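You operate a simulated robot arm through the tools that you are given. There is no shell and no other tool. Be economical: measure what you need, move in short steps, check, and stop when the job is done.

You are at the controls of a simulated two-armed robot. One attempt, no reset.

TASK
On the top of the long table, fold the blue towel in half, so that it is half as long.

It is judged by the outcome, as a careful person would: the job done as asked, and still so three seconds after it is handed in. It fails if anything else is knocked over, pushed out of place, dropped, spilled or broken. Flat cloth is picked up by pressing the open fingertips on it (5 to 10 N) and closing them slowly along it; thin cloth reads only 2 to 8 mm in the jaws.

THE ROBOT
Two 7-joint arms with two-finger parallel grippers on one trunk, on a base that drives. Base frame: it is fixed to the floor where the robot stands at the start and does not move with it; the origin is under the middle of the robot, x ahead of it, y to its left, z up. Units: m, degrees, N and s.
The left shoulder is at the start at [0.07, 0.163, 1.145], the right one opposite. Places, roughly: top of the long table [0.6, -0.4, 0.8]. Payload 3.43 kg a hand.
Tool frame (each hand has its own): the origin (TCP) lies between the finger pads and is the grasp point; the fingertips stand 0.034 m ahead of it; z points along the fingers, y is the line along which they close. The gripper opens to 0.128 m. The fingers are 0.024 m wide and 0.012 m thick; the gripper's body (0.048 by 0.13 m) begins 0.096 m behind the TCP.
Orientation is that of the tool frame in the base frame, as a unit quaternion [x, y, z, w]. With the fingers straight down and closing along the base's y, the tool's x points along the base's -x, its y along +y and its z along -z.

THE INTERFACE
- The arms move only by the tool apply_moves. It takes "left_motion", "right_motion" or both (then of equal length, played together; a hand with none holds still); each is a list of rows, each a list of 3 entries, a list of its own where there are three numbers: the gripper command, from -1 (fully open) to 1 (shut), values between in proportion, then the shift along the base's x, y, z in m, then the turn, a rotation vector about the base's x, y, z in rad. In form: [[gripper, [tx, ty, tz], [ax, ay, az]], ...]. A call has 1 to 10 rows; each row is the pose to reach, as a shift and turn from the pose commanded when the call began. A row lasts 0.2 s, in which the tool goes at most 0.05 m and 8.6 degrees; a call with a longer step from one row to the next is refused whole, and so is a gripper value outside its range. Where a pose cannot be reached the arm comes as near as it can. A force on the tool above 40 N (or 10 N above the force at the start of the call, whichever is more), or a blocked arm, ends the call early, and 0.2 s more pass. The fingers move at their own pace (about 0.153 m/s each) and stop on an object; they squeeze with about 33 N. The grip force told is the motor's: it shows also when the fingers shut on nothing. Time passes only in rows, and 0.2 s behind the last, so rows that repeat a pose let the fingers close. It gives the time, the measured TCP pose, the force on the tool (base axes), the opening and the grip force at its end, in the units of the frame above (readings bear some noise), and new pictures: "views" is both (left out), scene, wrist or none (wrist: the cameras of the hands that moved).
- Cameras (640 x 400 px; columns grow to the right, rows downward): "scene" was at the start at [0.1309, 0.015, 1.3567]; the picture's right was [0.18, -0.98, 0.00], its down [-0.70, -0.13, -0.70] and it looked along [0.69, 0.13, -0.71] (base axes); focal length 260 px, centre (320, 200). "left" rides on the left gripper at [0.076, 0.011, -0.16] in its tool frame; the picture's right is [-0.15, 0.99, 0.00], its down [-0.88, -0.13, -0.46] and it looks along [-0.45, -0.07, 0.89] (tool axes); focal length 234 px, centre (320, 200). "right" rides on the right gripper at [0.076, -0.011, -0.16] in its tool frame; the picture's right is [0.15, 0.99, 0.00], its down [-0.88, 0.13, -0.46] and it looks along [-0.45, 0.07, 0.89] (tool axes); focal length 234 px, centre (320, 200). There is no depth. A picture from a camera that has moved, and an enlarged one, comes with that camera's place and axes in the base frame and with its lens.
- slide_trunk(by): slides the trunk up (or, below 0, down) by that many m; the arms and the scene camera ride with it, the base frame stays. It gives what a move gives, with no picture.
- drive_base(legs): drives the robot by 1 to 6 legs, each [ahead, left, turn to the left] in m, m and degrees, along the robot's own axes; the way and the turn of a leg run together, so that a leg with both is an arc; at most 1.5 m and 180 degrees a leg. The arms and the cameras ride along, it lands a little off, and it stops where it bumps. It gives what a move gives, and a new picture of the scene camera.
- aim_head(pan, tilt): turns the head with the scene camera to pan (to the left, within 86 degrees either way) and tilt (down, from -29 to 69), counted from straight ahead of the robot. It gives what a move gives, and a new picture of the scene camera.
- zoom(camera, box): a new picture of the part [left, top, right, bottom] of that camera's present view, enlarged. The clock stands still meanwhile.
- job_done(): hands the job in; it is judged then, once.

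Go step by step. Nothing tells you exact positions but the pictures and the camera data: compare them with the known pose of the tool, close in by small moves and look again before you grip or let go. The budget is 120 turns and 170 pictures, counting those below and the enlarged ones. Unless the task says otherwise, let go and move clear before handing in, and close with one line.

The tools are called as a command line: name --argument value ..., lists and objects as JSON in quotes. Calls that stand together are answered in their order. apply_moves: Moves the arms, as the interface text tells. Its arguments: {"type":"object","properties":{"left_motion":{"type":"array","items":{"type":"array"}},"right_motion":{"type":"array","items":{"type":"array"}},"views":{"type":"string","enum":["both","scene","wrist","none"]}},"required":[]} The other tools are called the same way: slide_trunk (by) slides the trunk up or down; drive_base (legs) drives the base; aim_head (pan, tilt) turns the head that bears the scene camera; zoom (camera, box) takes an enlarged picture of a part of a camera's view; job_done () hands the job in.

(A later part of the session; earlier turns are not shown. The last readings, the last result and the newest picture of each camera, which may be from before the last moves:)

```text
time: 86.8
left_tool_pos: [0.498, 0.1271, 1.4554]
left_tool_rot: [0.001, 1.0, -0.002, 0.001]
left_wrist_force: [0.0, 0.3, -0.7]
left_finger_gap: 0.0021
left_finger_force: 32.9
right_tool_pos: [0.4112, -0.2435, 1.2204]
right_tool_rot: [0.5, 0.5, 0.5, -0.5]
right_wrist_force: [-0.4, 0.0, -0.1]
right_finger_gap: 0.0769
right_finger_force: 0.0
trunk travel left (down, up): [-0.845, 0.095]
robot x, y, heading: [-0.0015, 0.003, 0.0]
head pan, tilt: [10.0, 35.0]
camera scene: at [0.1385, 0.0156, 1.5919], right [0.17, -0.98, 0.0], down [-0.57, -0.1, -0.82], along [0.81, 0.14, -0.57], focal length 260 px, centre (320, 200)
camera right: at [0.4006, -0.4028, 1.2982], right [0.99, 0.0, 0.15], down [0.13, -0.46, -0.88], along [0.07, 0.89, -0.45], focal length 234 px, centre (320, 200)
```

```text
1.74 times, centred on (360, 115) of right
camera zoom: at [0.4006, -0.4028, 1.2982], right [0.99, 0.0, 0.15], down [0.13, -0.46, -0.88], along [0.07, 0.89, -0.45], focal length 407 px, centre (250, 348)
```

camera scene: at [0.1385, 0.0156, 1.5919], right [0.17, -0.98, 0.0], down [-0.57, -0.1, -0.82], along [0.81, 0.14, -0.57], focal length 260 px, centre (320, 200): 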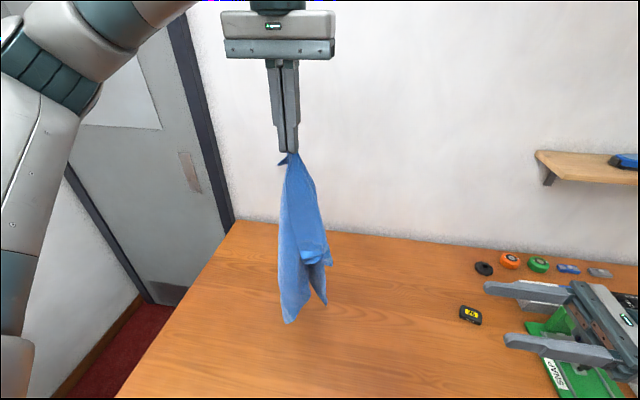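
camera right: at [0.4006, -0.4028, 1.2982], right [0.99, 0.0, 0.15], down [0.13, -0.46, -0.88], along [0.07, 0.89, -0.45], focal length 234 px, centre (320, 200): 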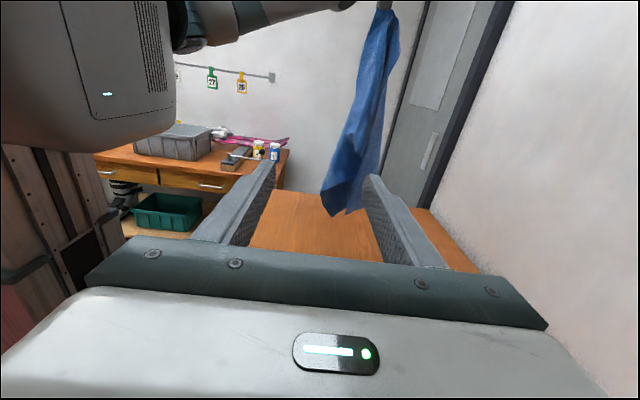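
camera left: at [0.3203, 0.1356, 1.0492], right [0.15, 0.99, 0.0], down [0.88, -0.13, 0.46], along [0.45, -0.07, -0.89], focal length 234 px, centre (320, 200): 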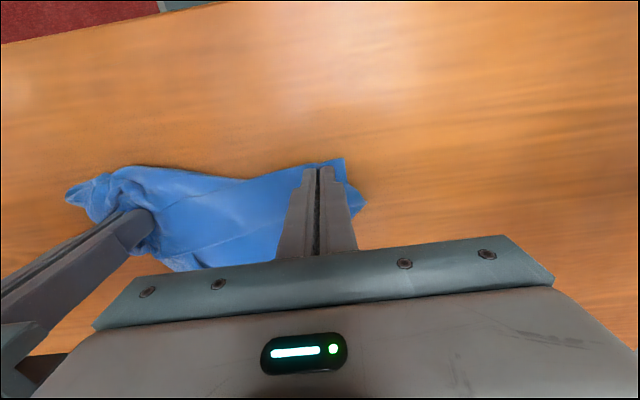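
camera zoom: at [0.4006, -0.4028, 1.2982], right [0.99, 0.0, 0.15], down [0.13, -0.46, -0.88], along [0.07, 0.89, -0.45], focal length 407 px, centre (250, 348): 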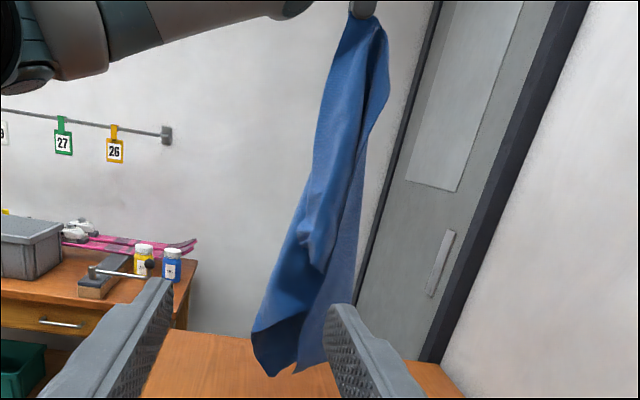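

The corner triangulates to about (0.493, 0.054, 1.185). I'll approach to just short of it with a 4 cm opening and check.

apply_moves --right_motion '[[0.35, [0.01, 0.04, 0], [0, 0, 0]], [0.35, [0.03, 0.08, -0.005], [0, 0, 0]], [0.35, [0.045, 0.12, -0.01], [0, 0, 0]], [0.35, [0.06, 0.16, -0.015], [0, 0, 0]], [0.35, [0.072, 0.2, -0.02], [0, 0, 0]], [0.35, [0.074, 0.235, -0.025], [0, 0, 0]], [0.35, [0.074, 0.235, -0.025], [0, 0, 0]]]' --views "both"

zoom --camera "scene" --box '[250, 140, 410, 340]'

```text
time: 88.4
left_tool_pos: [0.4965, 0.1271, 1.4555]
left_tool_rot: [0.001, 1.0, -0.002, 0.001]
left_wrist_force: [0.6, -0.1, -0.6]
left_finger_gap: 0.002
left_finger_force: 32.8
right_tool_pos: [0.4859, -0.0091, 1.1954]
right_tool_rot: [0.5, 0.5, 0.5, -0.499]
right_wrist_force: [-0.3, 0.1, -1.0]
right_finger_gap: 0.0417
right_finger_force: 0.1
trunk travel left (down, up): [-0.845, 0.095]
robot x, y, heading: [-0.0009, 0.0005, 0.2]
head pan, tilt: [10.0, 35.0]
camera scene: at [0.1377, 0.0147, 1.5919], right [0.17, -0.98, 0.0], down [-0.56, -0.1, -0.82], along [0.81, 0.14, -0.57], focal length 260 px, centre (320, 200)
camera right: at [0.4741, -0.1682, 1.2722], right [0.99, 0.0, 0.15], down [0.13, -0.46, -0.88], along [0.07, 0.89, -0.45], focal length 234 px, centre (320, 200)
```

scene: 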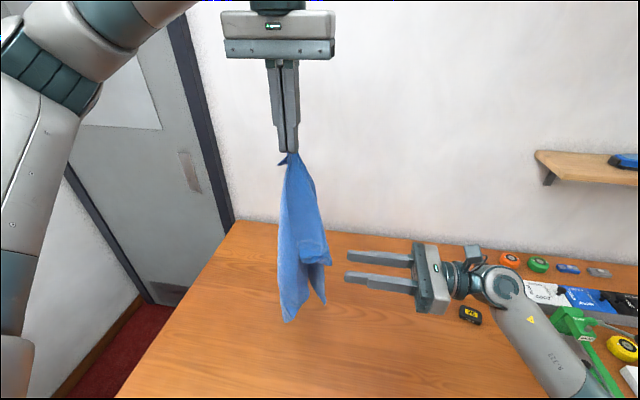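
right: 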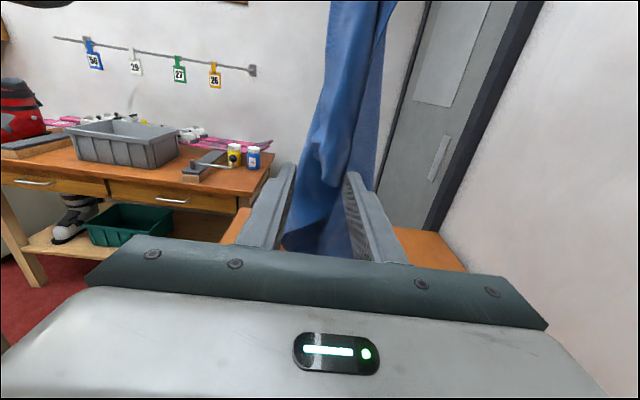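

```text
2.00 times, centred on (330, 240) of scene
camera zoom: at [0.1377, 0.0147, 1.5919], right [0.17, -0.98, 0.0], down [-0.56, -0.1, -0.82], along [0.81, 0.14, -0.57], focal length 520 px, centre (300, 120)
```

zoom: 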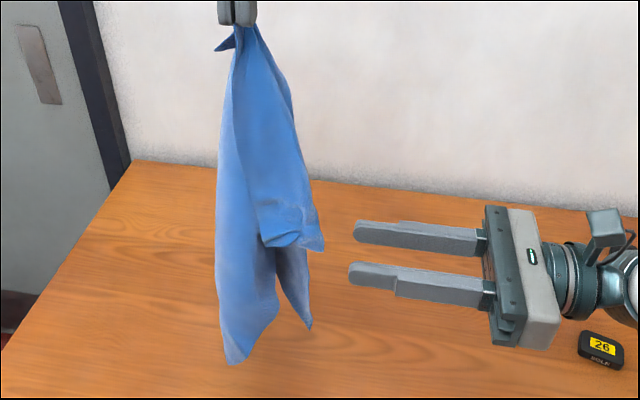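

zoom --camera "right" --box '[230, 60, 430, 270]'

```text
1.90 times, centred on (330, 165) of right
camera zoom: at [0.4741, -0.1682, 1.2722], right [0.99, 0.0, 0.15], down [0.13, -0.46, -0.88], along [0.07, 0.89, -0.45], focal length 446 px, centre (301, 267)
```

zoom: 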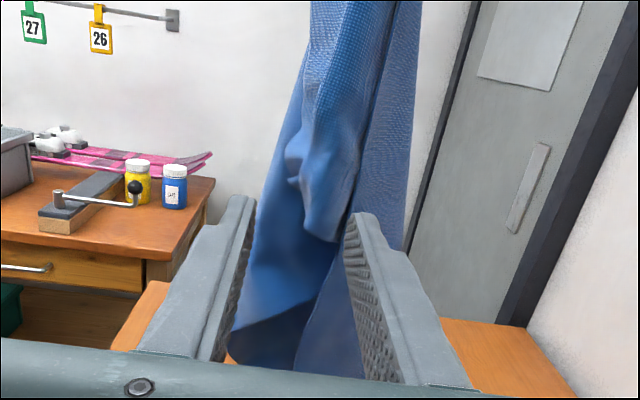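

The corner tip sits between the fingers and slightly behind their centre. I'll shift 1 cm in x, lower a little, advance and close.

apply_moves --right_motion '[[0.32, [0.01, 0.0, -0.006], [0, 0, 0]], [0.32, [0.01, 0.025, -0.006], [0, 0, 0]], [0.32, [0.01, 0.045, -0.006], [0, 0, 0]], [0.32, [0.01, 0.058, -0.006], [0, 0, 0]], [0.5, [0.01, 0.058, -0.006], [0, 0, 0]], [0.75, [0.01, 0.058, -0.006], [0, 0, 0]], [1, [0.01, 0.058, -0.006], [0, 0, 0]], [1, [0.01, 0.058, -0.006], [0, 0, 0]]]' --views "both"

zoom --camera "scene" --box '[250, 140, 410, 340]'

```text
time: 90.2
left_tool_pos: [0.4969, 0.1263, 1.4565]
left_tool_rot: [0.001, 1.0, -0.001, 0.001]
left_wrist_force: [0.4, -0.2, 0.2]
left_finger_gap: 0.0021
left_finger_force: 33.2
right_tool_pos: [0.4951, 0.0487, 1.1894]
right_tool_rot: [0.5, 0.501, 0.501, -0.498]
right_wrist_force: [-0.4, -0.9, -0.1]
right_finger_gap: 0.0024
right_finger_force: 33.3
trunk travel left (down, up): [-0.845, 0.095]
robot x, y, heading: [0.0011, -0.0012, 0.2]
head pan, tilt: [10.0, 35.0]
camera scene: at [0.138, 0.0154, 1.5919], right [0.17, -0.98, 0.0], down [-0.56, -0.1, -0.82], along [0.81, 0.14, -0.57], focal length 260 px, centre (320, 200)
camera right: at [0.4835, -0.1096, 1.267], right [0.99, 0.0, 0.15], down [0.13, -0.46, -0.88], along [0.07, 0.89, -0.45], focal length 234 px, centre (320, 200)
```

scene: 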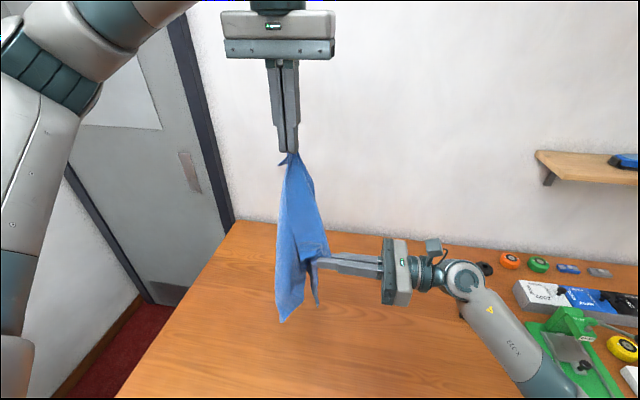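
right: 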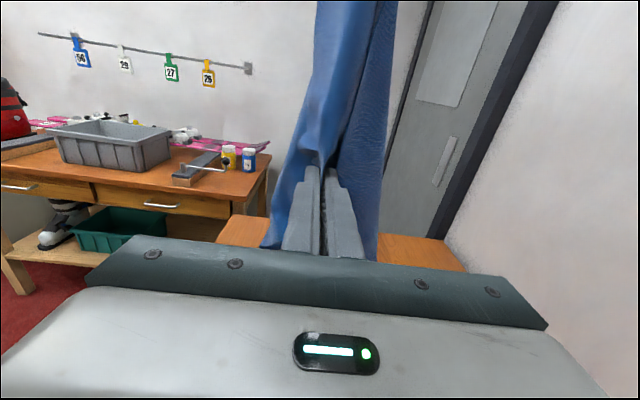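

```text
2.00 times, centred on (330, 240) of scene
camera zoom: at [0.138, 0.0154, 1.5919], right [0.17, -0.98, 0.0], down [-0.56, -0.1, -0.82], along [0.81, 0.14, -0.57], focal length 520 px, centre (300, 120)
```

zoom: 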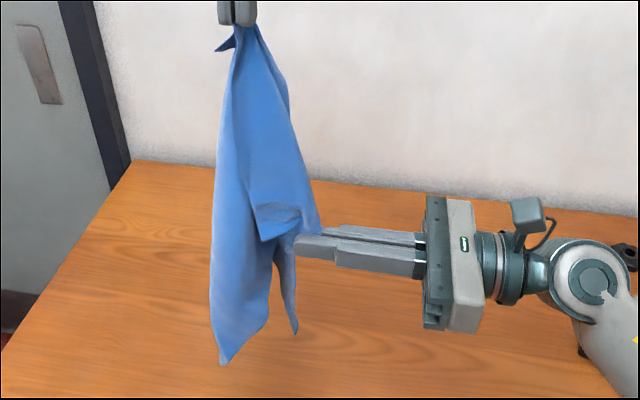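

Gripped a single layer (2.4 mm). Now I'll spread the hands apart to stretch the hem level and let the towel hang open.

apply_moves --left_motion '[[1, [0, 0, -0.02], [0, 0, 0]], [1, [0, 0, -0.04], [0, 0, 0]], [1, [0, 0, -0.06], [0, 0, 0]], [1, [0, 0, -0.08], [0, 0, 0]], [1, [0, 0, -0.1], [0, 0, 0]], [1, [0, 0, -0.12], [0, 0, 0]], [1, [0, 0, -0.12], [0, 0, 0]]]' --right_motion '[[1, [0, -0.03, 0.02], [0, 0, 0]], [1, [0, -0.06, 0.04], [0, 0, 0]], [1, [0, -0.09, 0.06], [0, 0, 0]], [1, [0, -0.12, 0.08], [0, 0, 0]], [1, [0, -0.145, 0.1], [0, 0, 0]], [1, [0, -0.165, 0.115], [0, 0, 0]], [1, [0, -0.165, 0.115], [0, 0, 0]]]' --views "scene"

zoom --camera "scene" --box '[240, 150, 480, 360]'

```text
time: 91.8
left_tool_pos: [0.4979, 0.1256, 1.3356]
left_tool_rot: [0.001, 1.0, -0.002, 0.002]
left_wrist_force: [-0.2, -1.8, -0.3]
left_finger_gap: 0.0023
left_finger_force: 33.2
right_tool_pos: [0.4944, -0.1155, 1.3044]
right_tool_rot: [0.5, 0.501, 0.5, -0.499]
right_wrist_force: [-0.3, -0.5, -0.5]
right_finger_gap: 0.0024
right_finger_force: 33.0
trunk travel left (down, up): [-0.845, 0.095]
robot x, y, heading: [-0.0015, -0.0008, 0.1]
head pan, tilt: [10.0, 35.0]
camera scene: at [0.138, 0.0154, 1.5919], right [0.17, -0.98, 0.0], down [-0.57, -0.1, -0.82], along [0.81, 0.14, -0.57], focal length 260 px, centre (320, 200)
```

scene: 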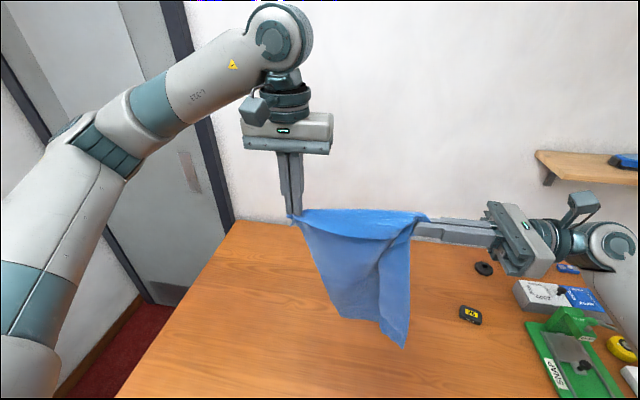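

```text
1.90 times, centred on (360, 255) of scene
camera zoom: at [0.138, 0.0154, 1.5919], right [0.17, -0.98, 0.0], down [-0.57, -0.1, -0.82], along [0.81, 0.14, -0.57], focal length 495 px, centre (244, 95)
```

zoom: 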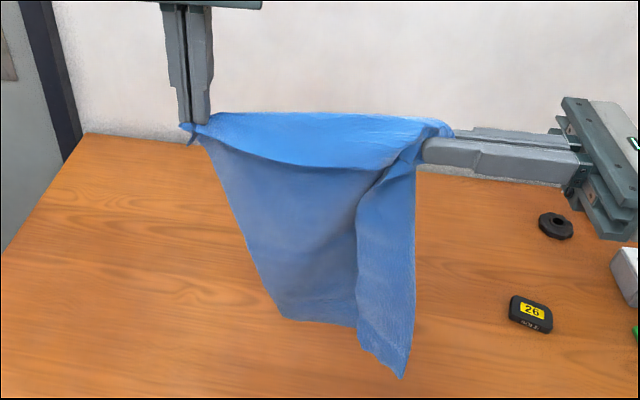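

Both near corners are held and the towel hangs open, with a small hem flap on my side of the fingers. So this time I'll fold so the hem comes back toward me, which lets that flap lie flat outward. First I'll tilt the right hand 45° down, stretch slightly and move back.

apply_moves --left_motion '[[1, [-0.006, 0, 0], [0, 0, 0]], [1, [-0.012, 0, 0], [0, 0, 0]], [1, [-0.018, 0, 0], [0, 0, 0]], [1, [-0.024, 0, 0], [0, 0, 0]], [1, [-0.03, 0, 0], [0, 0, 0]], [1, [-0.035, 0, 0], [0, 0, 0]], [1, [-0.035, 0, 0], [0, 0, 0]]]' --right_motion '[[1, [-0.006, -0.003, 0.004], [-0.14, 0, 0]], [1, [-0.012, -0.006, 0.008], [-0.28, 0, 0]], [1, [-0.018, -0.008, 0.012], [-0.42, 0, 0]], [1, [-0.024, -0.009, 0.016], [-0.56, 0, 0]], [1, [-0.03, -0.01, 0.02], [-0.68, 0, 0]], [1, [-0.033, -0.01, 0.023], [-0.78, 0, 0]], [1, [-0.033, -0.01, 0.023], [-0.78, 0, 0]]]' --views "scene"

zoom --camera "scene" --box '[240, 150, 480, 360]'

```text
time: 93.4
left_tool_pos: [0.4618, 0.1261, 1.3358]
left_tool_rot: [0.001, 1.0, -0.001, 0.001]
left_wrist_force: [-0.9, -0.8, 0.5]
left_finger_gap: 0.0019
left_finger_force: 32.8
right_tool_pos: [0.4628, -0.1261, 1.3285]
right_tool_rot: [0.652, 0.653, 0.272, -0.271]
right_wrist_force: [-0.3, 0.7, -0.5]
right_finger_gap: 0.0027
right_finger_force: 33.4
trunk travel left (down, up): [-0.845, 0.095]
robot x, y, heading: [-0.0002, 0.0028, -0.5]
head pan, tilt: [10.0, 35.0]
camera scene: at [0.138, 0.0148, 1.5919], right [0.17, -0.98, 0.0], down [-0.57, -0.1, -0.82], along [0.81, 0.14, -0.57], focal length 260 px, centre (320, 200)
```

scene: 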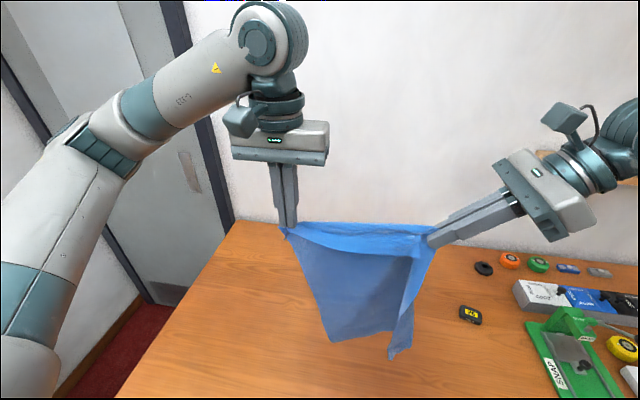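

```text
1.90 times, centred on (360, 255) of scene
camera zoom: at [0.138, 0.0148, 1.5919], right [0.17, -0.98, 0.0], down [-0.57, -0.1, -0.82], along [0.81, 0.14, -0.57], focal length 495 px, centre (244, 95)
```

zoom: 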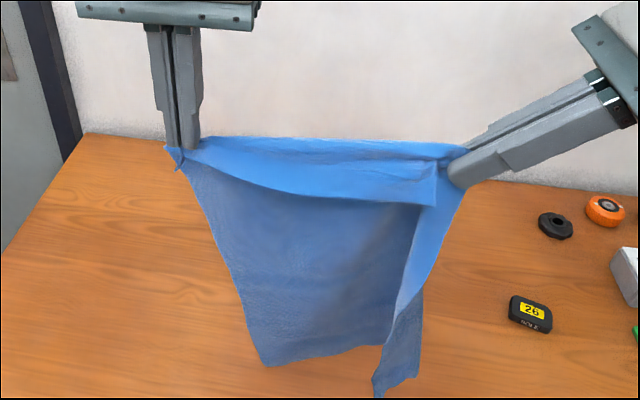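

The hem flap is on my side, as wanted. I'll lower until the far edge touches, then move forward and down at 45° to lay the first half.

apply_moves --left_motion '[[1, [0, 0, -0.03], [0, 0, 0]], [1, [0, 0, -0.055], [0, 0, 0]], [1, [0.015, 0, -0.075], [0, 0, 0]], [1, [0.035, 0, -0.095], [0, 0, 0]], [1, [0.055, 0, -0.115], [0, 0, 0]], [1, [0.075, 0, -0.135], [0, 0, 0]], [1, [0.095, 0, -0.155], [0, 0, 0]], [1, [0.115, 0, -0.175], [0, 0, 0]], [1, [0.115, 0, -0.175], [0, 0, 0]]]' --right_motion '[[1, [0, -0.005, -0.03], [0, 0, 0]], [1, [0, -0.01, -0.055], [0, 0, 0]], [1, [0.015, -0.01, -0.075], [0, 0, 0]], [1, [0.035, -0.01, -0.095], [0, 0, 0]], [1, [0.055, -0.01, -0.115], [0, 0, 0]], [1, [0.075, -0.01, -0.135], [0, 0, 0]], [1, [0.095, -0.01, -0.155], [0, 0, 0]], [1, [0.115, -0.01, -0.175], [0, 0, 0]], [1, [0.115, -0.01, -0.175], [0, 0, 0]]]' --views "scene"

```text
time: 95.4
left_tool_pos: [0.5765, 0.1289, 1.1608]
left_tool_rot: [0.001, 1.0, -0.001, 0.001]
left_wrist_force: [0.4, -2.6, 1.3]
left_finger_gap: 0.0017
left_finger_force: 33.1
right_tool_pos: [0.5774, -0.1361, 1.153]
right_tool_rot: [0.653, 0.653, 0.273, -0.27]
right_wrist_force: [-0.4, 3.2, -0.2]
right_finger_gap: 0.0025
right_finger_force: 33.0
trunk travel left (down, up): [-0.845, 0.095]
robot x, y, heading: [0.0021, -0.0001, 0.0]
head pan, tilt: [10.0, 35.0]
camera scene: at [0.1373, 0.0154, 1.592], right [0.17, -0.98, 0.0], down [-0.56, -0.1, -0.82], along [0.81, 0.14, -0.57], focal length 260 px, centre (320, 200)
```

scene: 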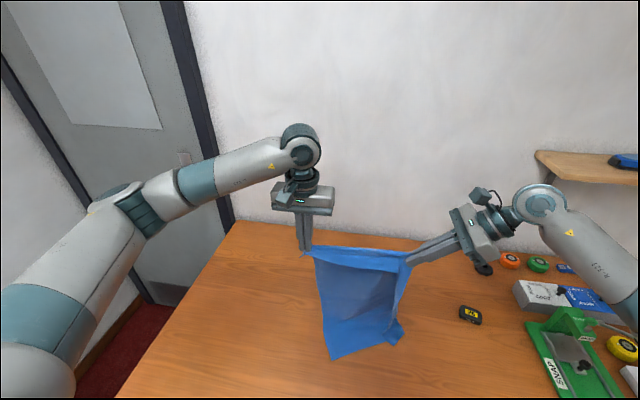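

aim_head --pan 5 --tilt 48

zoom --camera "scene" --box '[220, 100, 460, 320]'

```text
time: 96.1
left_tool_pos: [0.5762, 0.1288, 1.1608]
left_tool_rot: [0.001, 1.0, -0.001, 0.001]
left_wrist_force: [-0.3, -4.3, -0.1]
left_finger_gap: 0.002
left_finger_force: 32.7
right_tool_pos: [0.5772, -0.137, 1.1532]
right_tool_rot: [0.652, 0.654, 0.273, -0.27]
right_wrist_force: [0.3, 3.3, -0.1]
right_finger_gap: 0.0024
right_finger_force: 32.9
trunk travel left (down, up): [-0.845, 0.095]
robot x, y, heading: [-0.0025, -0.0022, -0.0]
head pan, tilt: [5.0, 48.0]
camera scene: at [0.1298, 0.007, 1.5729], right [0.09, -1.0, 0.0], down [-0.74, -0.06, -0.67], along [0.67, 0.06, -0.74], focal length 260 px, centre (320, 200)
```

scene: 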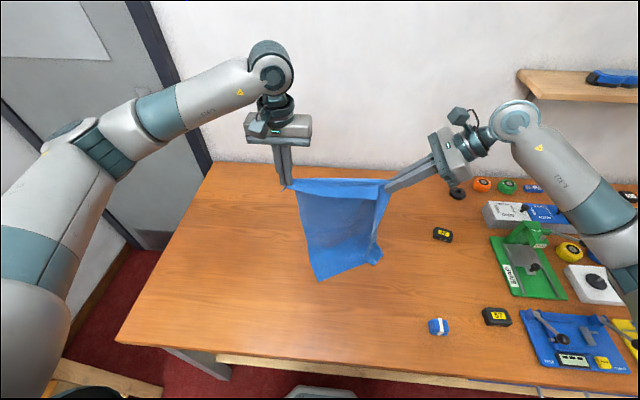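

```text
1.82 times, centred on (340, 210) of scene
camera zoom: at [0.1298, 0.007, 1.5729], right [0.09, -1.0, 0.0], down [-0.74, -0.06, -0.67], along [0.67, 0.06, -0.74], focal length 473 px, centre (284, 182)
```

zoom: 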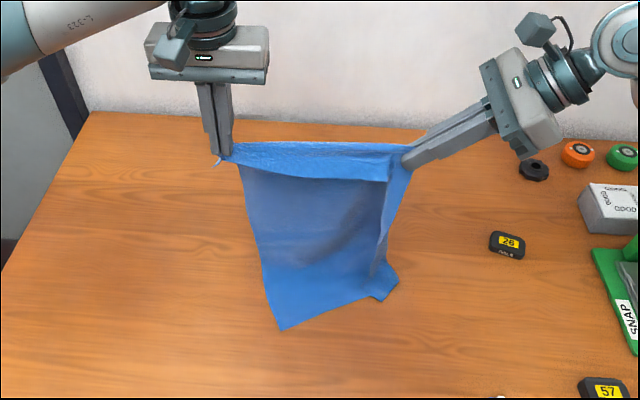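

The far edge touched down skewed (left ≈0.47, right ≈0.58). I'll lift, move back, let it settle and lay it again, this time dragging forward at the end to straighten it.

apply_moves --left_motion '[[1, [-0.02, 0.003, 0.03], [0, 0, 0]], [1, [-0.05, 0.006, 0.06], [0, 0, 0]], [1, [-0.085, 0.008, 0.09], [0, 0, 0]], [1, [-0.12, 0.01, 0.115], [0, 0, 0]], [1, [-0.15, 0.01, 0.14], [0, 0, 0]], [1, [-0.175, 0.01, 0.155], [0, 0, 0]], [1, [-0.175, 0.01, 0.155], [0, 0, 0]], [1, [-0.175, 0.01, 0.155], [0, 0, 0]], [1, [-0.175, 0.01, 0.155], [0, 0, 0]]]' --right_motion '[[1, [-0.02, 0, 0.03], [0, 0, 0]], [1, [-0.05, 0, 0.06], [0, 0, 0]], [1, [-0.085, 0, 0.09], [0, 0, 0]], [1, [-0.12, 0, 0.115], [0, 0, 0]], [1, [-0.15, 0, 0.14], [0, 0, 0]], [1, [-0.175, 0, 0.155], [0, 0, 0]], [1, [-0.175, 0, 0.155], [0, 0, 0]], [1, [-0.175, 0, 0.155], [0, 0, 0]], [1, [-0.175, 0, 0.155], [0, 0, 0]]]' --views "scene"

```text
time: 98.1
left_tool_pos: [0.4027, 0.1377, 1.3167]
left_tool_rot: [0.001, 1.0, -0.002, 0.001]
left_wrist_force: [-0.7, -7.2, 0.8]
left_finger_gap: 0.0017
left_finger_force: 32.7
right_tool_pos: [0.4035, -0.135, 1.3068]
right_tool_rot: [0.652, 0.653, 0.273, -0.271]
right_wrist_force: [0.6, 6.6, -0.8]
right_finger_gap: 0.0026
right_finger_force: 33.0
trunk travel left (down, up): [-0.845, 0.095]
robot x, y, heading: [-0.0014, -0.0023, -0.3]
head pan, tilt: [5.0, 48.0]
camera scene: at [0.1293, 0.0069, 1.5729], right [0.09, -1.0, 0.0], down [-0.74, -0.06, -0.67], along [0.67, 0.06, -0.74], focal length 260 px, centre (320, 200)
```

scene: 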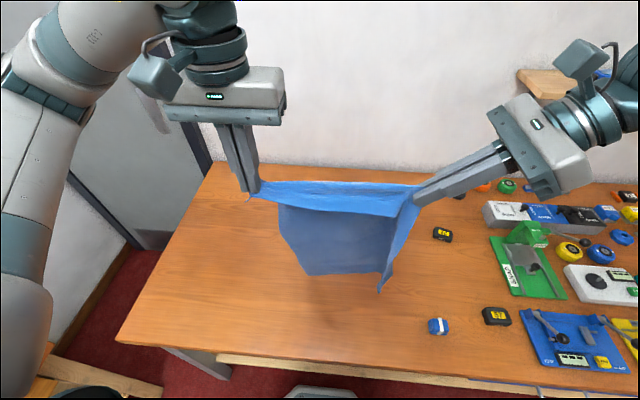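

The hem is now stretched straight and hanging well. I'll lay it forward again.

apply_moves --left_motion '[[1, [0, 0, -0.04], [0, 0, 0]], [1, [0.025, 0, -0.07], [0, 0, 0]], [1, [0.05, 0, -0.1], [0, 0, 0]], [1, [0.075, 0, -0.125], [0, 0, 0]], [1, [0.1, 0, -0.15], [0, 0, 0]], [1, [0.125, 0, -0.175], [0, 0, 0]], [1, [0.15, 0, -0.2], [0, 0, 0]], [1, [0.175, 0, -0.225], [0, 0, 0]], [1, [0.2, 0, -0.25], [0, 0, 0]], [1, [0.225, 0, -0.27], [0, 0, 0]]]' --right_motion '[[1, [0, 0, -0.04], [0, 0, 0]], [1, [0.025, 0, -0.07], [0, 0, 0]], [1, [0.05, 0, -0.1], [0, 0, 0]], [1, [0.075, 0, -0.125], [0, 0, 0]], [1, [0.1, 0, -0.15], [0, 0, 0]], [1, [0.125, 0, -0.175], [0, 0, 0]], [1, [0.15, 0, -0.2], [0, 0, 0]], [1, [0.175, 0, -0.225], [0, 0, 0]], [1, [0.2, 0, -0.25], [0, 0, 0]], [1, [0.225, 0, -0.27], [0, 0, 0]]]' --views "none"

apply_moves --left_motion '[[1, [0.03, 0, -0.01], [0, 0, 0]], [1, [0.06, 0, -0.02], [0, 0, 0]], [1, [0.09, 0, -0.025], [0, 0, 0]], [1, [0.12, 0, -0.025], [0, 0, 0]], [1, [0.15, 0, -0.025], [0, 0, 0]], [1, [0.17, 0, -0.025], [0, 0, 0]], [1, [0.17, 0, -0.025], [0, 0, 0]]]' --right_motion '[[1, [0.03, 0, -0.01], [0, 0, 0]], [1, [0.06, 0, -0.02], [0, 0, 0]], [1, [0.09, 0, -0.025], [0, 0, 0]], [1, [0.12, 0, -0.025], [0, 0, 0]], [1, [0.15, 0, -0.025], [0, 0, 0]], [1, [0.17, 0, -0.025], [0, 0, 0]], [1, [0.17, 0, -0.025], [0, 0, 0]]]' --views "scene"

zoom --camera "scene" --box '[220, 100, 460, 320]'

```text
time: 100.3
left_tool_pos: [0.6301, 0.1352, 1.0464]
left_tool_rot: [0.002, 1.0, -0.002, 0.001]
left_wrist_force: [-0.5, -6.1, 1.0]
left_finger_gap: 0.002
left_finger_force: 33.1
right_tool_pos: [0.6299, -0.1351, 1.0379]
right_tool_rot: [0.652, 0.653, 0.272, -0.271]
right_wrist_force: [1.0, 5.0, -1.4]
right_finger_gap: 0.0024
right_finger_force: 33.3
trunk travel left (down, up): [-0.845, 0.095]
robot x, y, heading: [0.0001, -0.0012, -0.1]
head pan, tilt: [5.0, 48.0]
```

```text
time: 101.9
left_tool_pos: [0.7979, 0.1364, 1.021]
left_tool_rot: [0.001, 1.0, -0.001, 0.001]
left_wrist_force: [-0.7, -5.1, 0.2]
left_finger_gap: 0.002
left_finger_force: 32.6
right_tool_pos: [0.7965, -0.1339, 1.0124]
right_tool_rot: [0.652, 0.654, 0.273, -0.271]
right_wrist_force: [-1.0, 5.9, -1.3]
right_finger_gap: 0.0027
right_finger_force: 33.1
trunk travel left (down, up): [-0.845, 0.095]
robot x, y, heading: [0.0009, 0.0012, -0.1]
head pan, tilt: [5.0, 48.0]
camera scene: at [0.1295, 0.0069, 1.5729], right [0.09, -1.0, 0.0], down [-0.74, -0.06, -0.67], along [0.67, 0.06, -0.74], focal length 260 px, centre (320, 200)
```

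scene: 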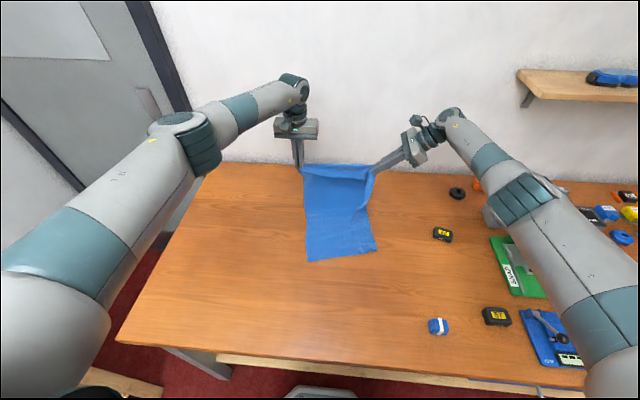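

```text
1.82 times, centred on (340, 210) of scene
camera zoom: at [0.1295, 0.0069, 1.5729], right [0.09, -1.0, 0.0], down [-0.74, -0.06, -0.67], along [0.67, 0.06, -0.74], focal length 473 px, centre (284, 182)
```

zoom: 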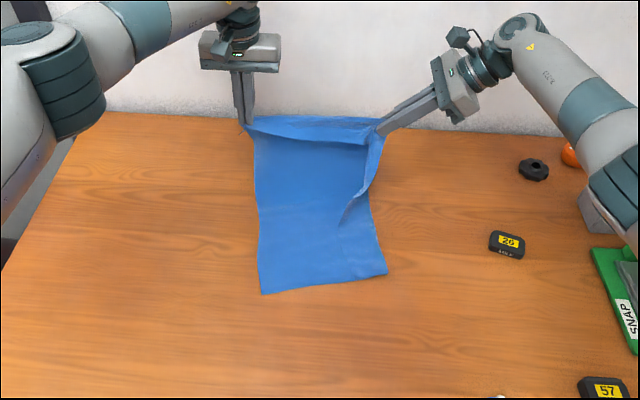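

zoom --camera "scene" --box '[295, 150, 395, 270]'

```text
3.33 times, centred on (345, 210) of scene
camera zoom: at [0.1295, 0.0069, 1.5729], right [0.09, -1.0, 0.0], down [-0.74, -0.06, -0.67], along [0.67, 0.06, -0.74], focal length 867 px, centre (237, 167)
```

zoom: 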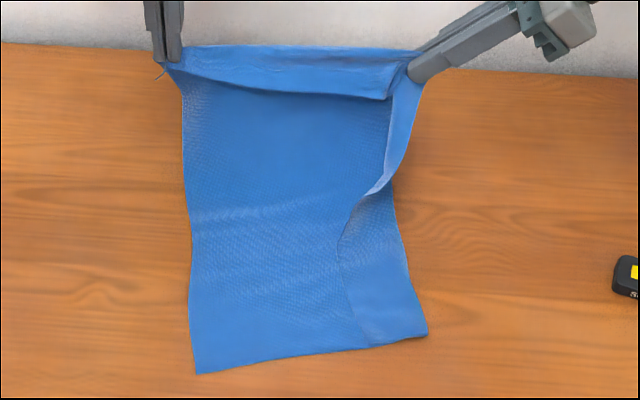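

The right side has a 6–7 cm strip folded inward, because my right grip was set in from the true corner. I'll lift again, release the right hand in the air so it drops open, and regrip closer to the corner.

apply_moves --left_motion '[[1, [-0.03, 0, 0.03], [0, 0, 0]], [1, [-0.06, 0, 0.06], [0, 0, 0]], [1, [-0.09, 0, 0.09], [0, 0, 0]], [1, [-0.12, 0, 0.12], [0, 0, 0]], [1, [-0.15, 0, 0.15], [0, 0, 0]], [1, [-0.18, 0, 0.18], [0, 0, 0]], [1, [-0.21, 0, 0.21], [0, 0, 0]], [1, [-0.24, 0, 0.24], [0, 0, 0]], [1, [-0.27, 0, 0.27], [0, 0, 0]], [1, [-0.29, 0, 0.3], [0, 0, 0]]]' --right_motion '[[1, [-0.03, 0, 0.03], [0, 0, 0]], [1, [-0.06, 0, 0.06], [0, 0, 0]], [1, [-0.09, 0, 0.09], [0, 0, 0]], [1, [-0.12, 0, 0.12], [0, 0, 0]], [1, [-0.15, 0, 0.15], [0, 0, 0]], [1, [-0.18, 0, 0.18], [0, 0, 0]], [1, [-0.21, 0, 0.21], [0, 0, 0]], [1, [-0.24, 0, 0.24], [0, 0, 0]], [1, [-0.27, 0, 0.27], [0, 0, 0]], [1, [-0.29, 0, 0.3], [0, 0, 0]]]' --views "none"

apply_moves --left_motion '[[1, [0, 0, 0.02], [0, 0, 0]], [1, [0, 0, 0.04], [0, 0, 0]], [1, [0, 0, 0.06], [0, 0, 0]], [1, [0, 0, 0.08], [0, 0, 0]], [1, [0, 0, 0.1], [0, 0, 0]], [1, [0, 0, 0.12], [0, 0, 0]], [1, [0, 0, 0.135], [0, 0, 0]], [1, [0, 0, 0.135], [0, 0, 0]], [1, [0, 0, 0.135], [0, 0, 0]]]' --right_motion '[[0.3, [0, 0, 0], [0, 0, 0]], [-0.2, [0, 0, 0], [0, 0, 0]], [-0.2, [0, -0.02, 0], [0.1, 0, 0]], [-0.2, [0, -0.06, -0.02], [0.24, 0, 0]], [-0.2, [0, -0.09, -0.04], [0.38, 0, 0]], [-0.2, [0, -0.11, -0.06], [0.52, 0, 0]], [-0.2, [0, -0.11, -0.08], [0.66, 0, 0]], [-0.2, [0, -0.11, -0.1], [0.78, 0, 0]], [-0.2, [0, -0.11, -0.12], [0.78, 0, 0]]]' --views "both"

```text
time: 104.1
left_tool_pos: [0.5022, 0.14, 1.3231]
left_tool_rot: [0.001, 1.0, -0.002, 0.002]
left_wrist_force: [-1.1, -8.4, 1.0]
left_finger_gap: 0.0018
left_finger_force: 33.1
right_tool_pos: [0.506, -0.1355, 1.3123]
right_tool_rot: [0.653, 0.653, 0.273, -0.27]
right_wrist_force: [-0.6, 8.7, -0.2]
right_finger_gap: 0.0025
right_finger_force: 32.7
trunk travel left (down, up): [-0.845, 0.095]
robot x, y, heading: [-0.0006, 0.0018, -0.0]
head pan, tilt: [5.0, 48.0]
```

```text
time: 106.1
left_tool_pos: [0.5061, 0.1356, 1.4562]
left_tool_rot: [0.001, 1.0, 0.0, 0.001]
left_wrist_force: [0.3, -0.7, -0.9]
left_finger_gap: 0.0022
left_finger_force: 33.1
right_tool_pos: [0.5083, -0.2451, 1.1929]
right_tool_rot: [0.501, 0.5, 0.502, -0.498]
right_wrist_force: [0.0, 0.7, 0.6]
right_finger_gap: 0.077
right_finger_force: 0.0
trunk travel left (down, up): [-0.845, 0.095]
robot x, y, heading: [0.001, -0.0033, -0.0]
head pan, tilt: [5.0, 48.0]
camera scene: at [0.1299, 0.0069, 1.5729], right [0.09, -1.0, 0.0], down [-0.74, -0.06, -0.67], along [0.67, 0.06, -0.74], focal length 260 px, centre (320, 200)
camera right: at [0.4965, -0.4042, 1.2705], right [0.99, 0.0, 0.15], down [0.13, -0.46, -0.88], along [0.07, 0.89, -0.45], focal length 234 px, centre (320, 200)
camera left: at [0.4298, 0.1482, 1.6159], right [0.15, 0.99, 0.0], down [0.88, -0.13, 0.46], along [0.45, -0.07, -0.89], focal length 234 px, centre (320, 200)
```

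scene: 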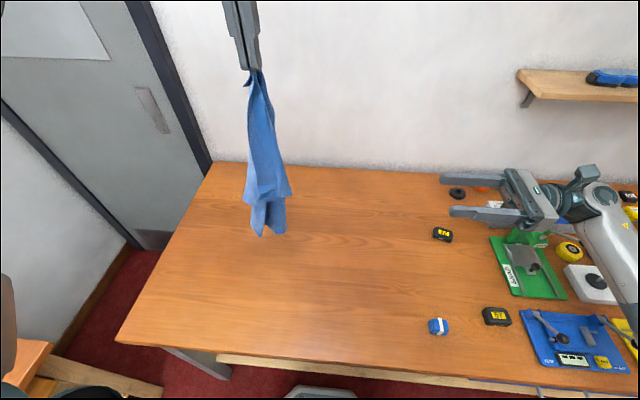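
right: 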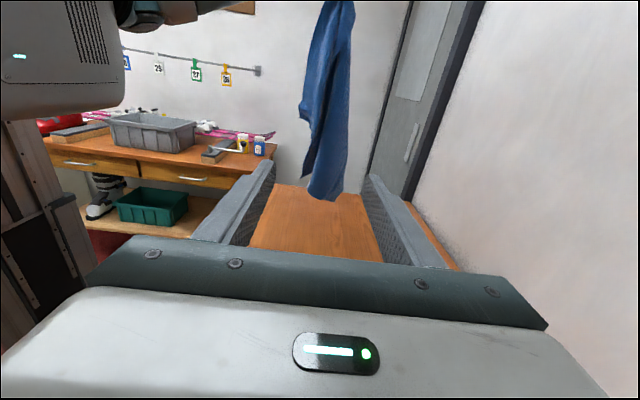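
left: 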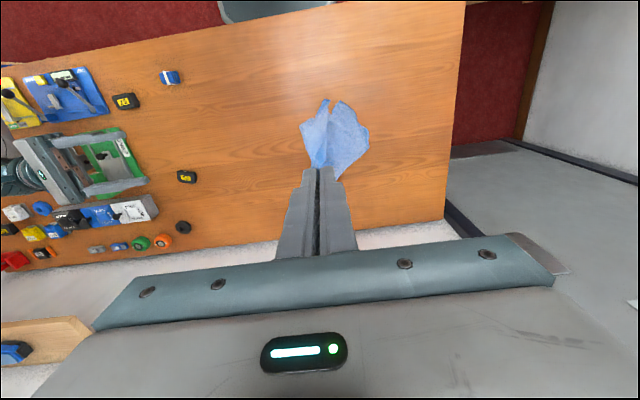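

zoom --camera "scene" --box '[205, 60, 335, 250]'

zoom --camera "right" --box '[270, 0, 390, 210]'

```text
2.11 times, centred on (270, 155) of scene
camera zoom: at [0.1299, 0.0069, 1.5729], right [0.09, -1.0, 0.0], down [-0.74, -0.06, -0.67], along [0.67, 0.06, -0.74], focal length 547 px, centre (425, 295)
```

zoom: 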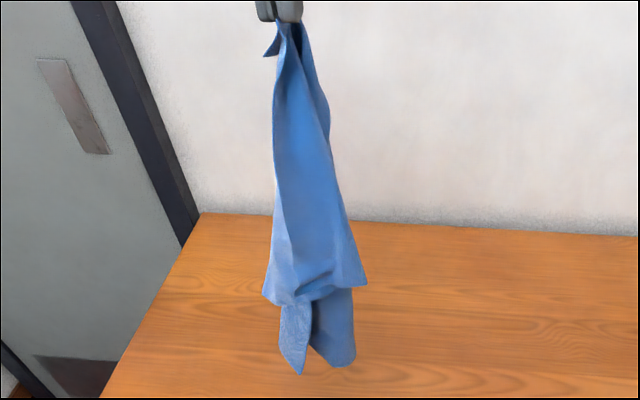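

```text
1.90 times, centred on (330, 105) of right
camera zoom: at [0.4965, -0.4042, 1.2705], right [0.99, 0.0, 0.15], down [0.13, -0.46, -0.88], along [0.07, 0.89, -0.45], focal length 446 px, centre (301, 381)
```

zoom: 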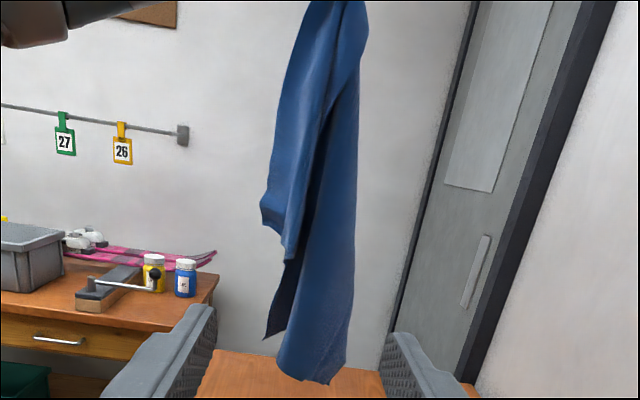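

apply_moves --right_motion '[[0.2, [-0.005, 0.045, 0.01], [0, 0, 0]], [0.2, [-0.01, 0.09, 0.02], [0, 0, 0]], [0.2, [-0.015, 0.135, 0.03], [0, 0, 0]], [0.2, [-0.02, 0.175, 0.04], [0, 0, 0]], [0.2, [-0.02, 0.2, 0.05], [0, 0, 0]], [0.2, [-0.02, 0.2, 0.05], [0, 0, 0]]]' --views "wrist"

zoom --camera "right" --box '[240, 30, 400, 230]'

zoom --camera "scene" --box '[235, 120, 305, 250]'

```text
time: 107.5
left_tool_pos: [0.5046, 0.1366, 1.4579]
left_tool_rot: [0.001, 1.0, -0.001, 0.001]
left_wrist_force: [0.5, 0.2, -0.7]
left_finger_gap: 0.0023
left_finger_force: 32.8
right_tool_pos: [0.4872, -0.0464, 1.2447]
right_tool_rot: [0.501, 0.5, 0.501, -0.498]
right_wrist_force: [-1.0, 1.1, 0.2]
right_finger_gap: 0.0513
right_finger_force: 0.1
trunk travel left (down, up): [-0.845, 0.095]
robot x, y, heading: [0.0009, -0.0038, 0.2]
head pan, tilt: [5.0, 48.0]
camera right: at [0.4755, -0.2051, 1.3216], right [0.99, 0.0, 0.15], down [0.13, -0.46, -0.88], along [0.07, 0.89, -0.45], focal length 234 px, centre (320, 200)
```

right: 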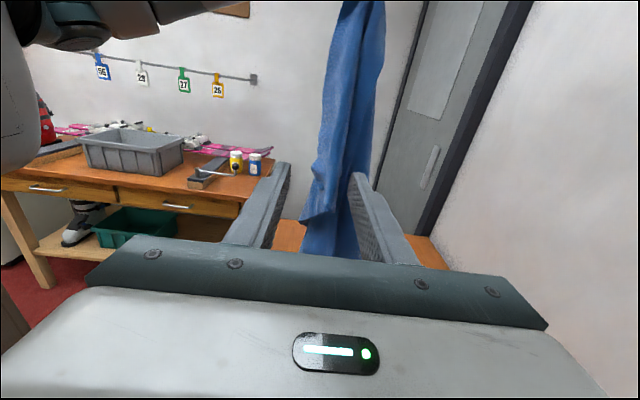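

```text
2.00 times, centred on (320, 130) of right
camera zoom: at [0.4755, -0.2051, 1.3216], right [0.99, 0.0, 0.15], down [0.13, -0.46, -0.88], along [0.07, 0.89, -0.45], focal length 468 px, centre (320, 340)
```

zoom: 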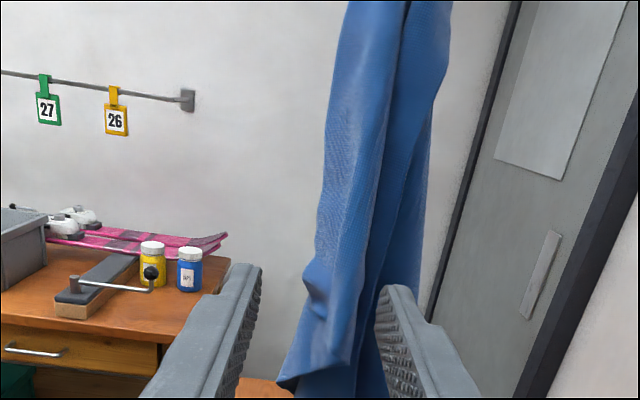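

```text
3.08 times, centred on (270, 185) of scene
camera zoom: at [0.1295, 0.0062, 1.5729], right [0.09, -1.0, 0.0], down [-0.74, -0.06, -0.67], along [0.67, 0.06, -0.74], focal length 800 px, centre (474, 246)
```

zoom: 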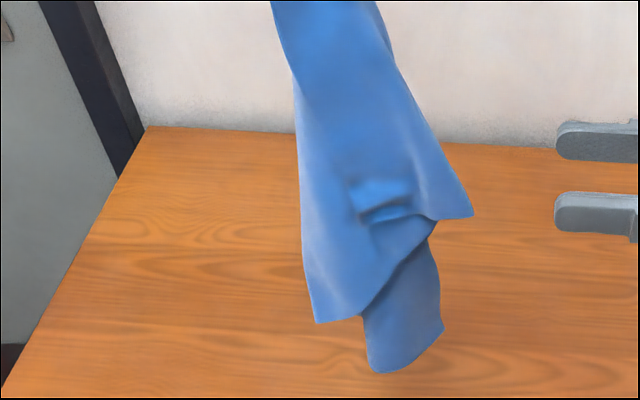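

The right-hand point at about (0.51, 0.043, 1.183) is 0.255 m from the left grip, matching the hem length, so it's the true corner. I'll move in shallowly and look before closing.

apply_moves --right_motion '[[0.2, [0.008, 0.0, -0.025], [0, 0, 0]], [0.2, [0.016, 0.0, -0.05], [0, 0, 0]], [0.2, [0.021, 0.02, -0.055], [0, 0, 0]], [0.2, [0.021, 0.045, -0.055], [0, 0, 0]], [0.2, [0.021, 0.055, -0.055], [0, 0, 0]], [0.2, [0.021, 0.055, -0.055], [0, 0, 0]]]' --views "none"

zoom --camera "scene" --box '[235, 120, 335, 250]'

zoom --camera "right" --box '[250, 60, 410, 260]'

```text
time: 108.9
left_tool_pos: [0.5056, 0.1363, 1.4556]
left_tool_rot: [0.002, 1.0, 0.0, 0.001]
left_wrist_force: [0.8, -0.6, -1.0]
left_finger_gap: 0.0021
left_finger_force: 32.9
right_tool_pos: [0.5083, 0.0099, 1.1874]
right_tool_rot: [0.501, 0.5, 0.501, -0.498]
right_wrist_force: [0.1, 0.2, 0.5]
right_finger_gap: 0.051
right_finger_force: 0.1
trunk travel left (down, up): [-0.845, 0.095]
robot x, y, heading: [-0.0005, -0.0007, -0.2]
head pan, tilt: [5.0, 48.0]
```

```text
3.08 times, centred on (285, 185) of scene
camera zoom: at [0.1298, 0.0069, 1.5729], right [0.09, -1.0, 0.0], down [-0.74, -0.06, -0.67], along [0.67, 0.06, -0.74], focal length 800 px, centre (428, 246)
```

zoom: 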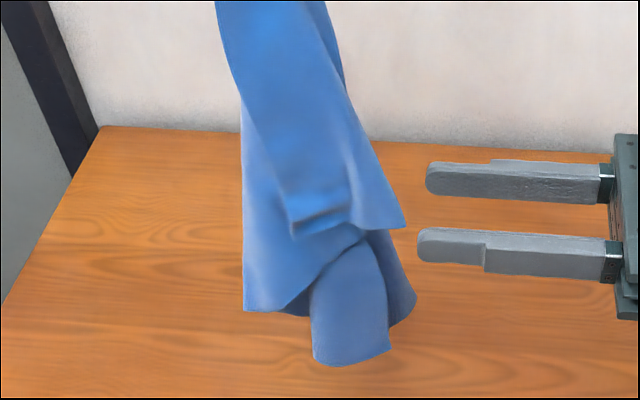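

```text
2.00 times, centred on (330, 160) of right
camera zoom: at [0.4964, -0.1492, 1.2651], right [0.99, 0.0, 0.15], down [0.13, -0.46, -0.88], along [0.07, 0.89, -0.45], focal length 468 px, centre (300, 280)
```

zoom: 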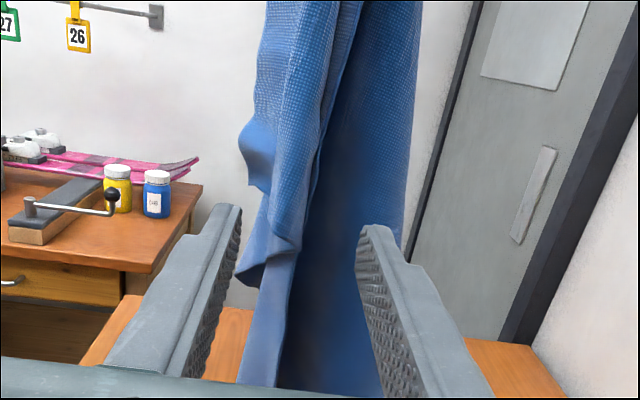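

apply_moves --right_motion '[[0.42, [0, 0.0, -0.002], [0, 0, 0]], [0.42, [0, 0.015, -0.003], [0, 0, 0]], [0.42, [0, 0.029, -0.003], [0, 0, 0]], [0.42, [0, 0.029, -0.003], [0, 0, 0]], [0.7, [0, 0.029, -0.003], [0, 0, 0]], [1, [0, 0.029, -0.003], [0, 0, 0]], [1, [0, 0.029, -0.003], [0, 0, 0]]]' --views "none"

apply_moves --left_motion '[[1, [-0.005, 0, -0.02], [0, 0, 0]], [1, [-0.01, 0, -0.04], [0, 0, 0]], [1, [-0.015, 0, -0.06], [0, 0, 0]], [1, [-0.02, 0, -0.08], [0, 0, 0]], [1, [-0.025, 0, -0.1], [0, 0, 0]], [1, [-0.03, 0, -0.12], [0, 0, 0]], [1, [-0.035, 0, -0.135], [0, 0, 0]], [1, [-0.035, 0, -0.135], [0, 0, 0]]]' --right_motion '[[1, [-0.005, -0.025, 0.02], [0, 0, 0]], [1, [-0.01, -0.05, 0.04], [0, 0, 0]], [1, [-0.015, -0.075, 0.06], [0, 0, 0]], [1, [-0.02, -0.1, 0.08], [0, 0, 0]], [1, [-0.025, -0.125, 0.1], [0, 0, 0]], [1, [-0.03, -0.145, 0.115], [0, 0, 0]], [1, [-0.035, -0.155, 0.12], [0, 0, 0]], [1, [-0.035, -0.155, 0.12], [0, 0, 0]]]' --views "scene"

zoom --camera "scene" --box '[210, 120, 430, 320]'

```text
time: 110.5
left_tool_pos: [0.5068, 0.1377, 1.4561]
left_tool_rot: [0.001, 1.0, -0.001, 0.001]
left_wrist_force: [0.3, -0.5, 0.1]
left_finger_gap: 0.0019
left_finger_force: 32.9
right_tool_pos: [0.5074, 0.0391, 1.1863]
right_tool_rot: [0.501, 0.5, 0.501, -0.498]
right_wrist_force: [1.4, -0.1, 0.0]
right_finger_gap: 0.0022
right_finger_force: 32.8
trunk travel left (down, up): [-0.845, 0.095]
robot x, y, heading: [0.0008, 0.0036, -0.0]
head pan, tilt: [5.0, 48.0]
```

```text
time: 112.3
left_tool_pos: [0.4714, 0.1357, 1.3202]
left_tool_rot: [0.002, 1.0, -0.002, 0.001]
left_wrist_force: [0.1, -1.0, -0.5]
left_finger_gap: 0.0022
left_finger_force: 32.7
right_tool_pos: [0.474, -0.1154, 1.3056]
right_tool_rot: [0.501, 0.501, 0.501, -0.498]
right_wrist_force: [0.1, -0.1, -0.1]
right_finger_gap: 0.0025
right_finger_force: 33.2
trunk travel left (down, up): [-0.845, 0.095]
robot x, y, heading: [0.0007, -0.0015, -0.2]
head pan, tilt: [5.0, 48.0]
camera scene: at [0.1298, 0.0071, 1.5729], right [0.09, -1.0, 0.0], down [-0.74, -0.06, -0.67], along [0.67, 0.06, -0.74], focal length 260 px, centre (320, 200)
```

scene: 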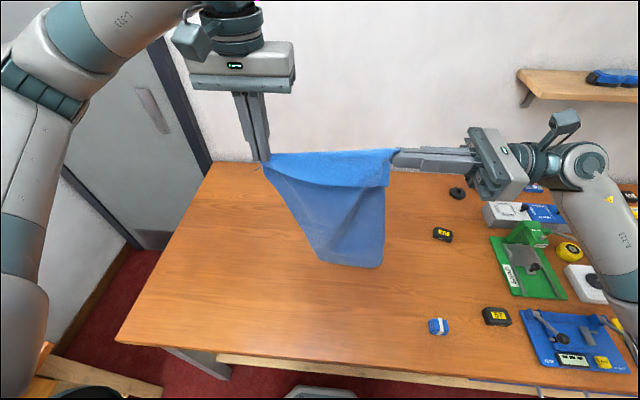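

```text
2.00 times, centred on (320, 220) of scene
camera zoom: at [0.1298, 0.0071, 1.5729], right [0.09, -1.0, 0.0], down [-0.74, -0.06, -0.67], along [0.67, 0.06, -0.74], focal length 520 px, centre (320, 160)
```

zoom: 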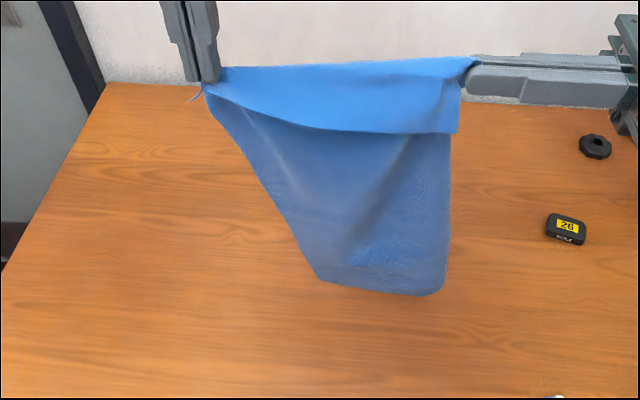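

The right hand now holds the right edge about 6 cm below the corner, with no sideways strip. I can allow for that when laying. I'll tilt the right hand down and stretch.

apply_moves --left_motion '[[1, [-0.01, 0, 0], [0, 0, 0]], [1, [-0.02, 0, 0], [0, 0, 0]], [1, [-0.03, 0, 0], [0, 0, 0]], [1, [-0.04, 0, 0], [0, 0, 0]], [1, [-0.05, 0, 0], [0, 0, 0]], [1, [-0.06, 0, 0], [0, 0, 0]], [1, [-0.065, 0, 0], [0, 0, 0]], [1, [-0.065, 0, 0], [0, 0, 0]]]' --right_motion '[[1, [-0.01, -0.005, 0.004], [-0.14, 0, 0]], [1, [-0.02, -0.01, 0.008], [-0.28, 0, 0]], [1, [-0.03, -0.015, 0.012], [-0.42, 0, 0]], [1, [-0.04, -0.02, 0.016], [-0.56, 0, 0]], [1, [-0.05, -0.025, 0.02], [-0.68, 0, 0]], [1, [-0.06, -0.03, 0.023], [-0.78, 0, 0]], [1, [-0.065, -0.033, 0.023], [-0.78, 0, 0]], [1, [-0.065, -0.033, 0.023], [-0.78, 0, 0]]]' --views "scene"

zoom --camera "scene" --box '[210, 140, 450, 340]'

```text
time: 114.1
left_tool_pos: [0.4067, 0.136, 1.3208]
left_tool_rot: [0.001, 1.0, -0.002, 0.001]
left_wrist_force: [0.2, -6.2, 0.9]
left_finger_gap: 0.0022
left_finger_force: 33.0
right_tool_pos: [0.4079, -0.148, 1.3275]
right_tool_rot: [0.653, 0.652, 0.274, -0.271]
right_wrist_force: [0.1, 5.8, -1.5]
right_finger_gap: 0.0026
right_finger_force: 32.6
trunk travel left (down, up): [-0.845, 0.095]
robot x, y, heading: [0.003, 0.0006, 0.1]
head pan, tilt: [5.0, 48.0]
camera scene: at [0.13, 0.007, 1.5729], right [0.09, -1.0, 0.0], down [-0.74, -0.06, -0.67], along [0.67, 0.06, -0.74], focal length 260 px, centre (320, 200)
```

scene: 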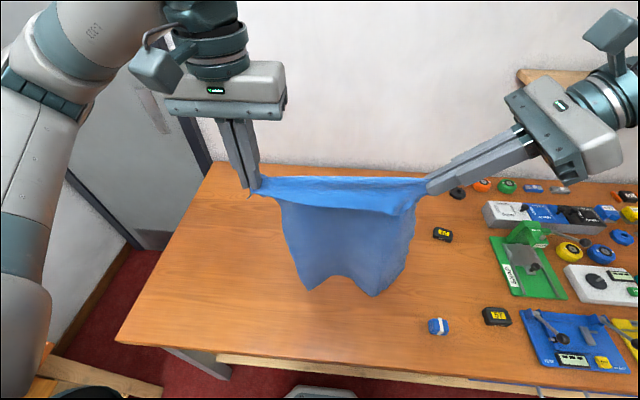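

```text
2.00 times, centred on (330, 240) of scene
camera zoom: at [0.13, 0.007, 1.5729], right [0.09, -1.0, 0.0], down [-0.74, -0.06, -0.67], along [0.67, 0.06, -0.74], focal length 520 px, centre (300, 120)
```

zoom: 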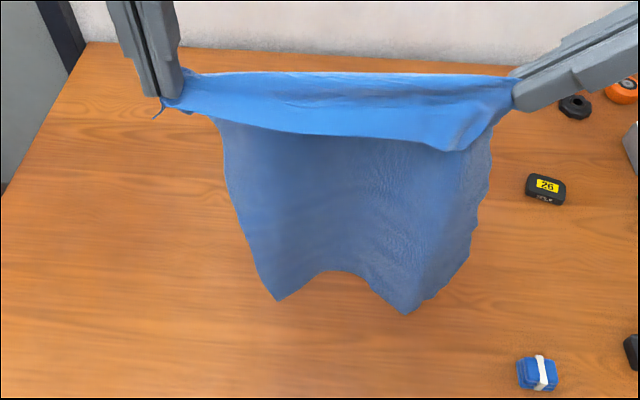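

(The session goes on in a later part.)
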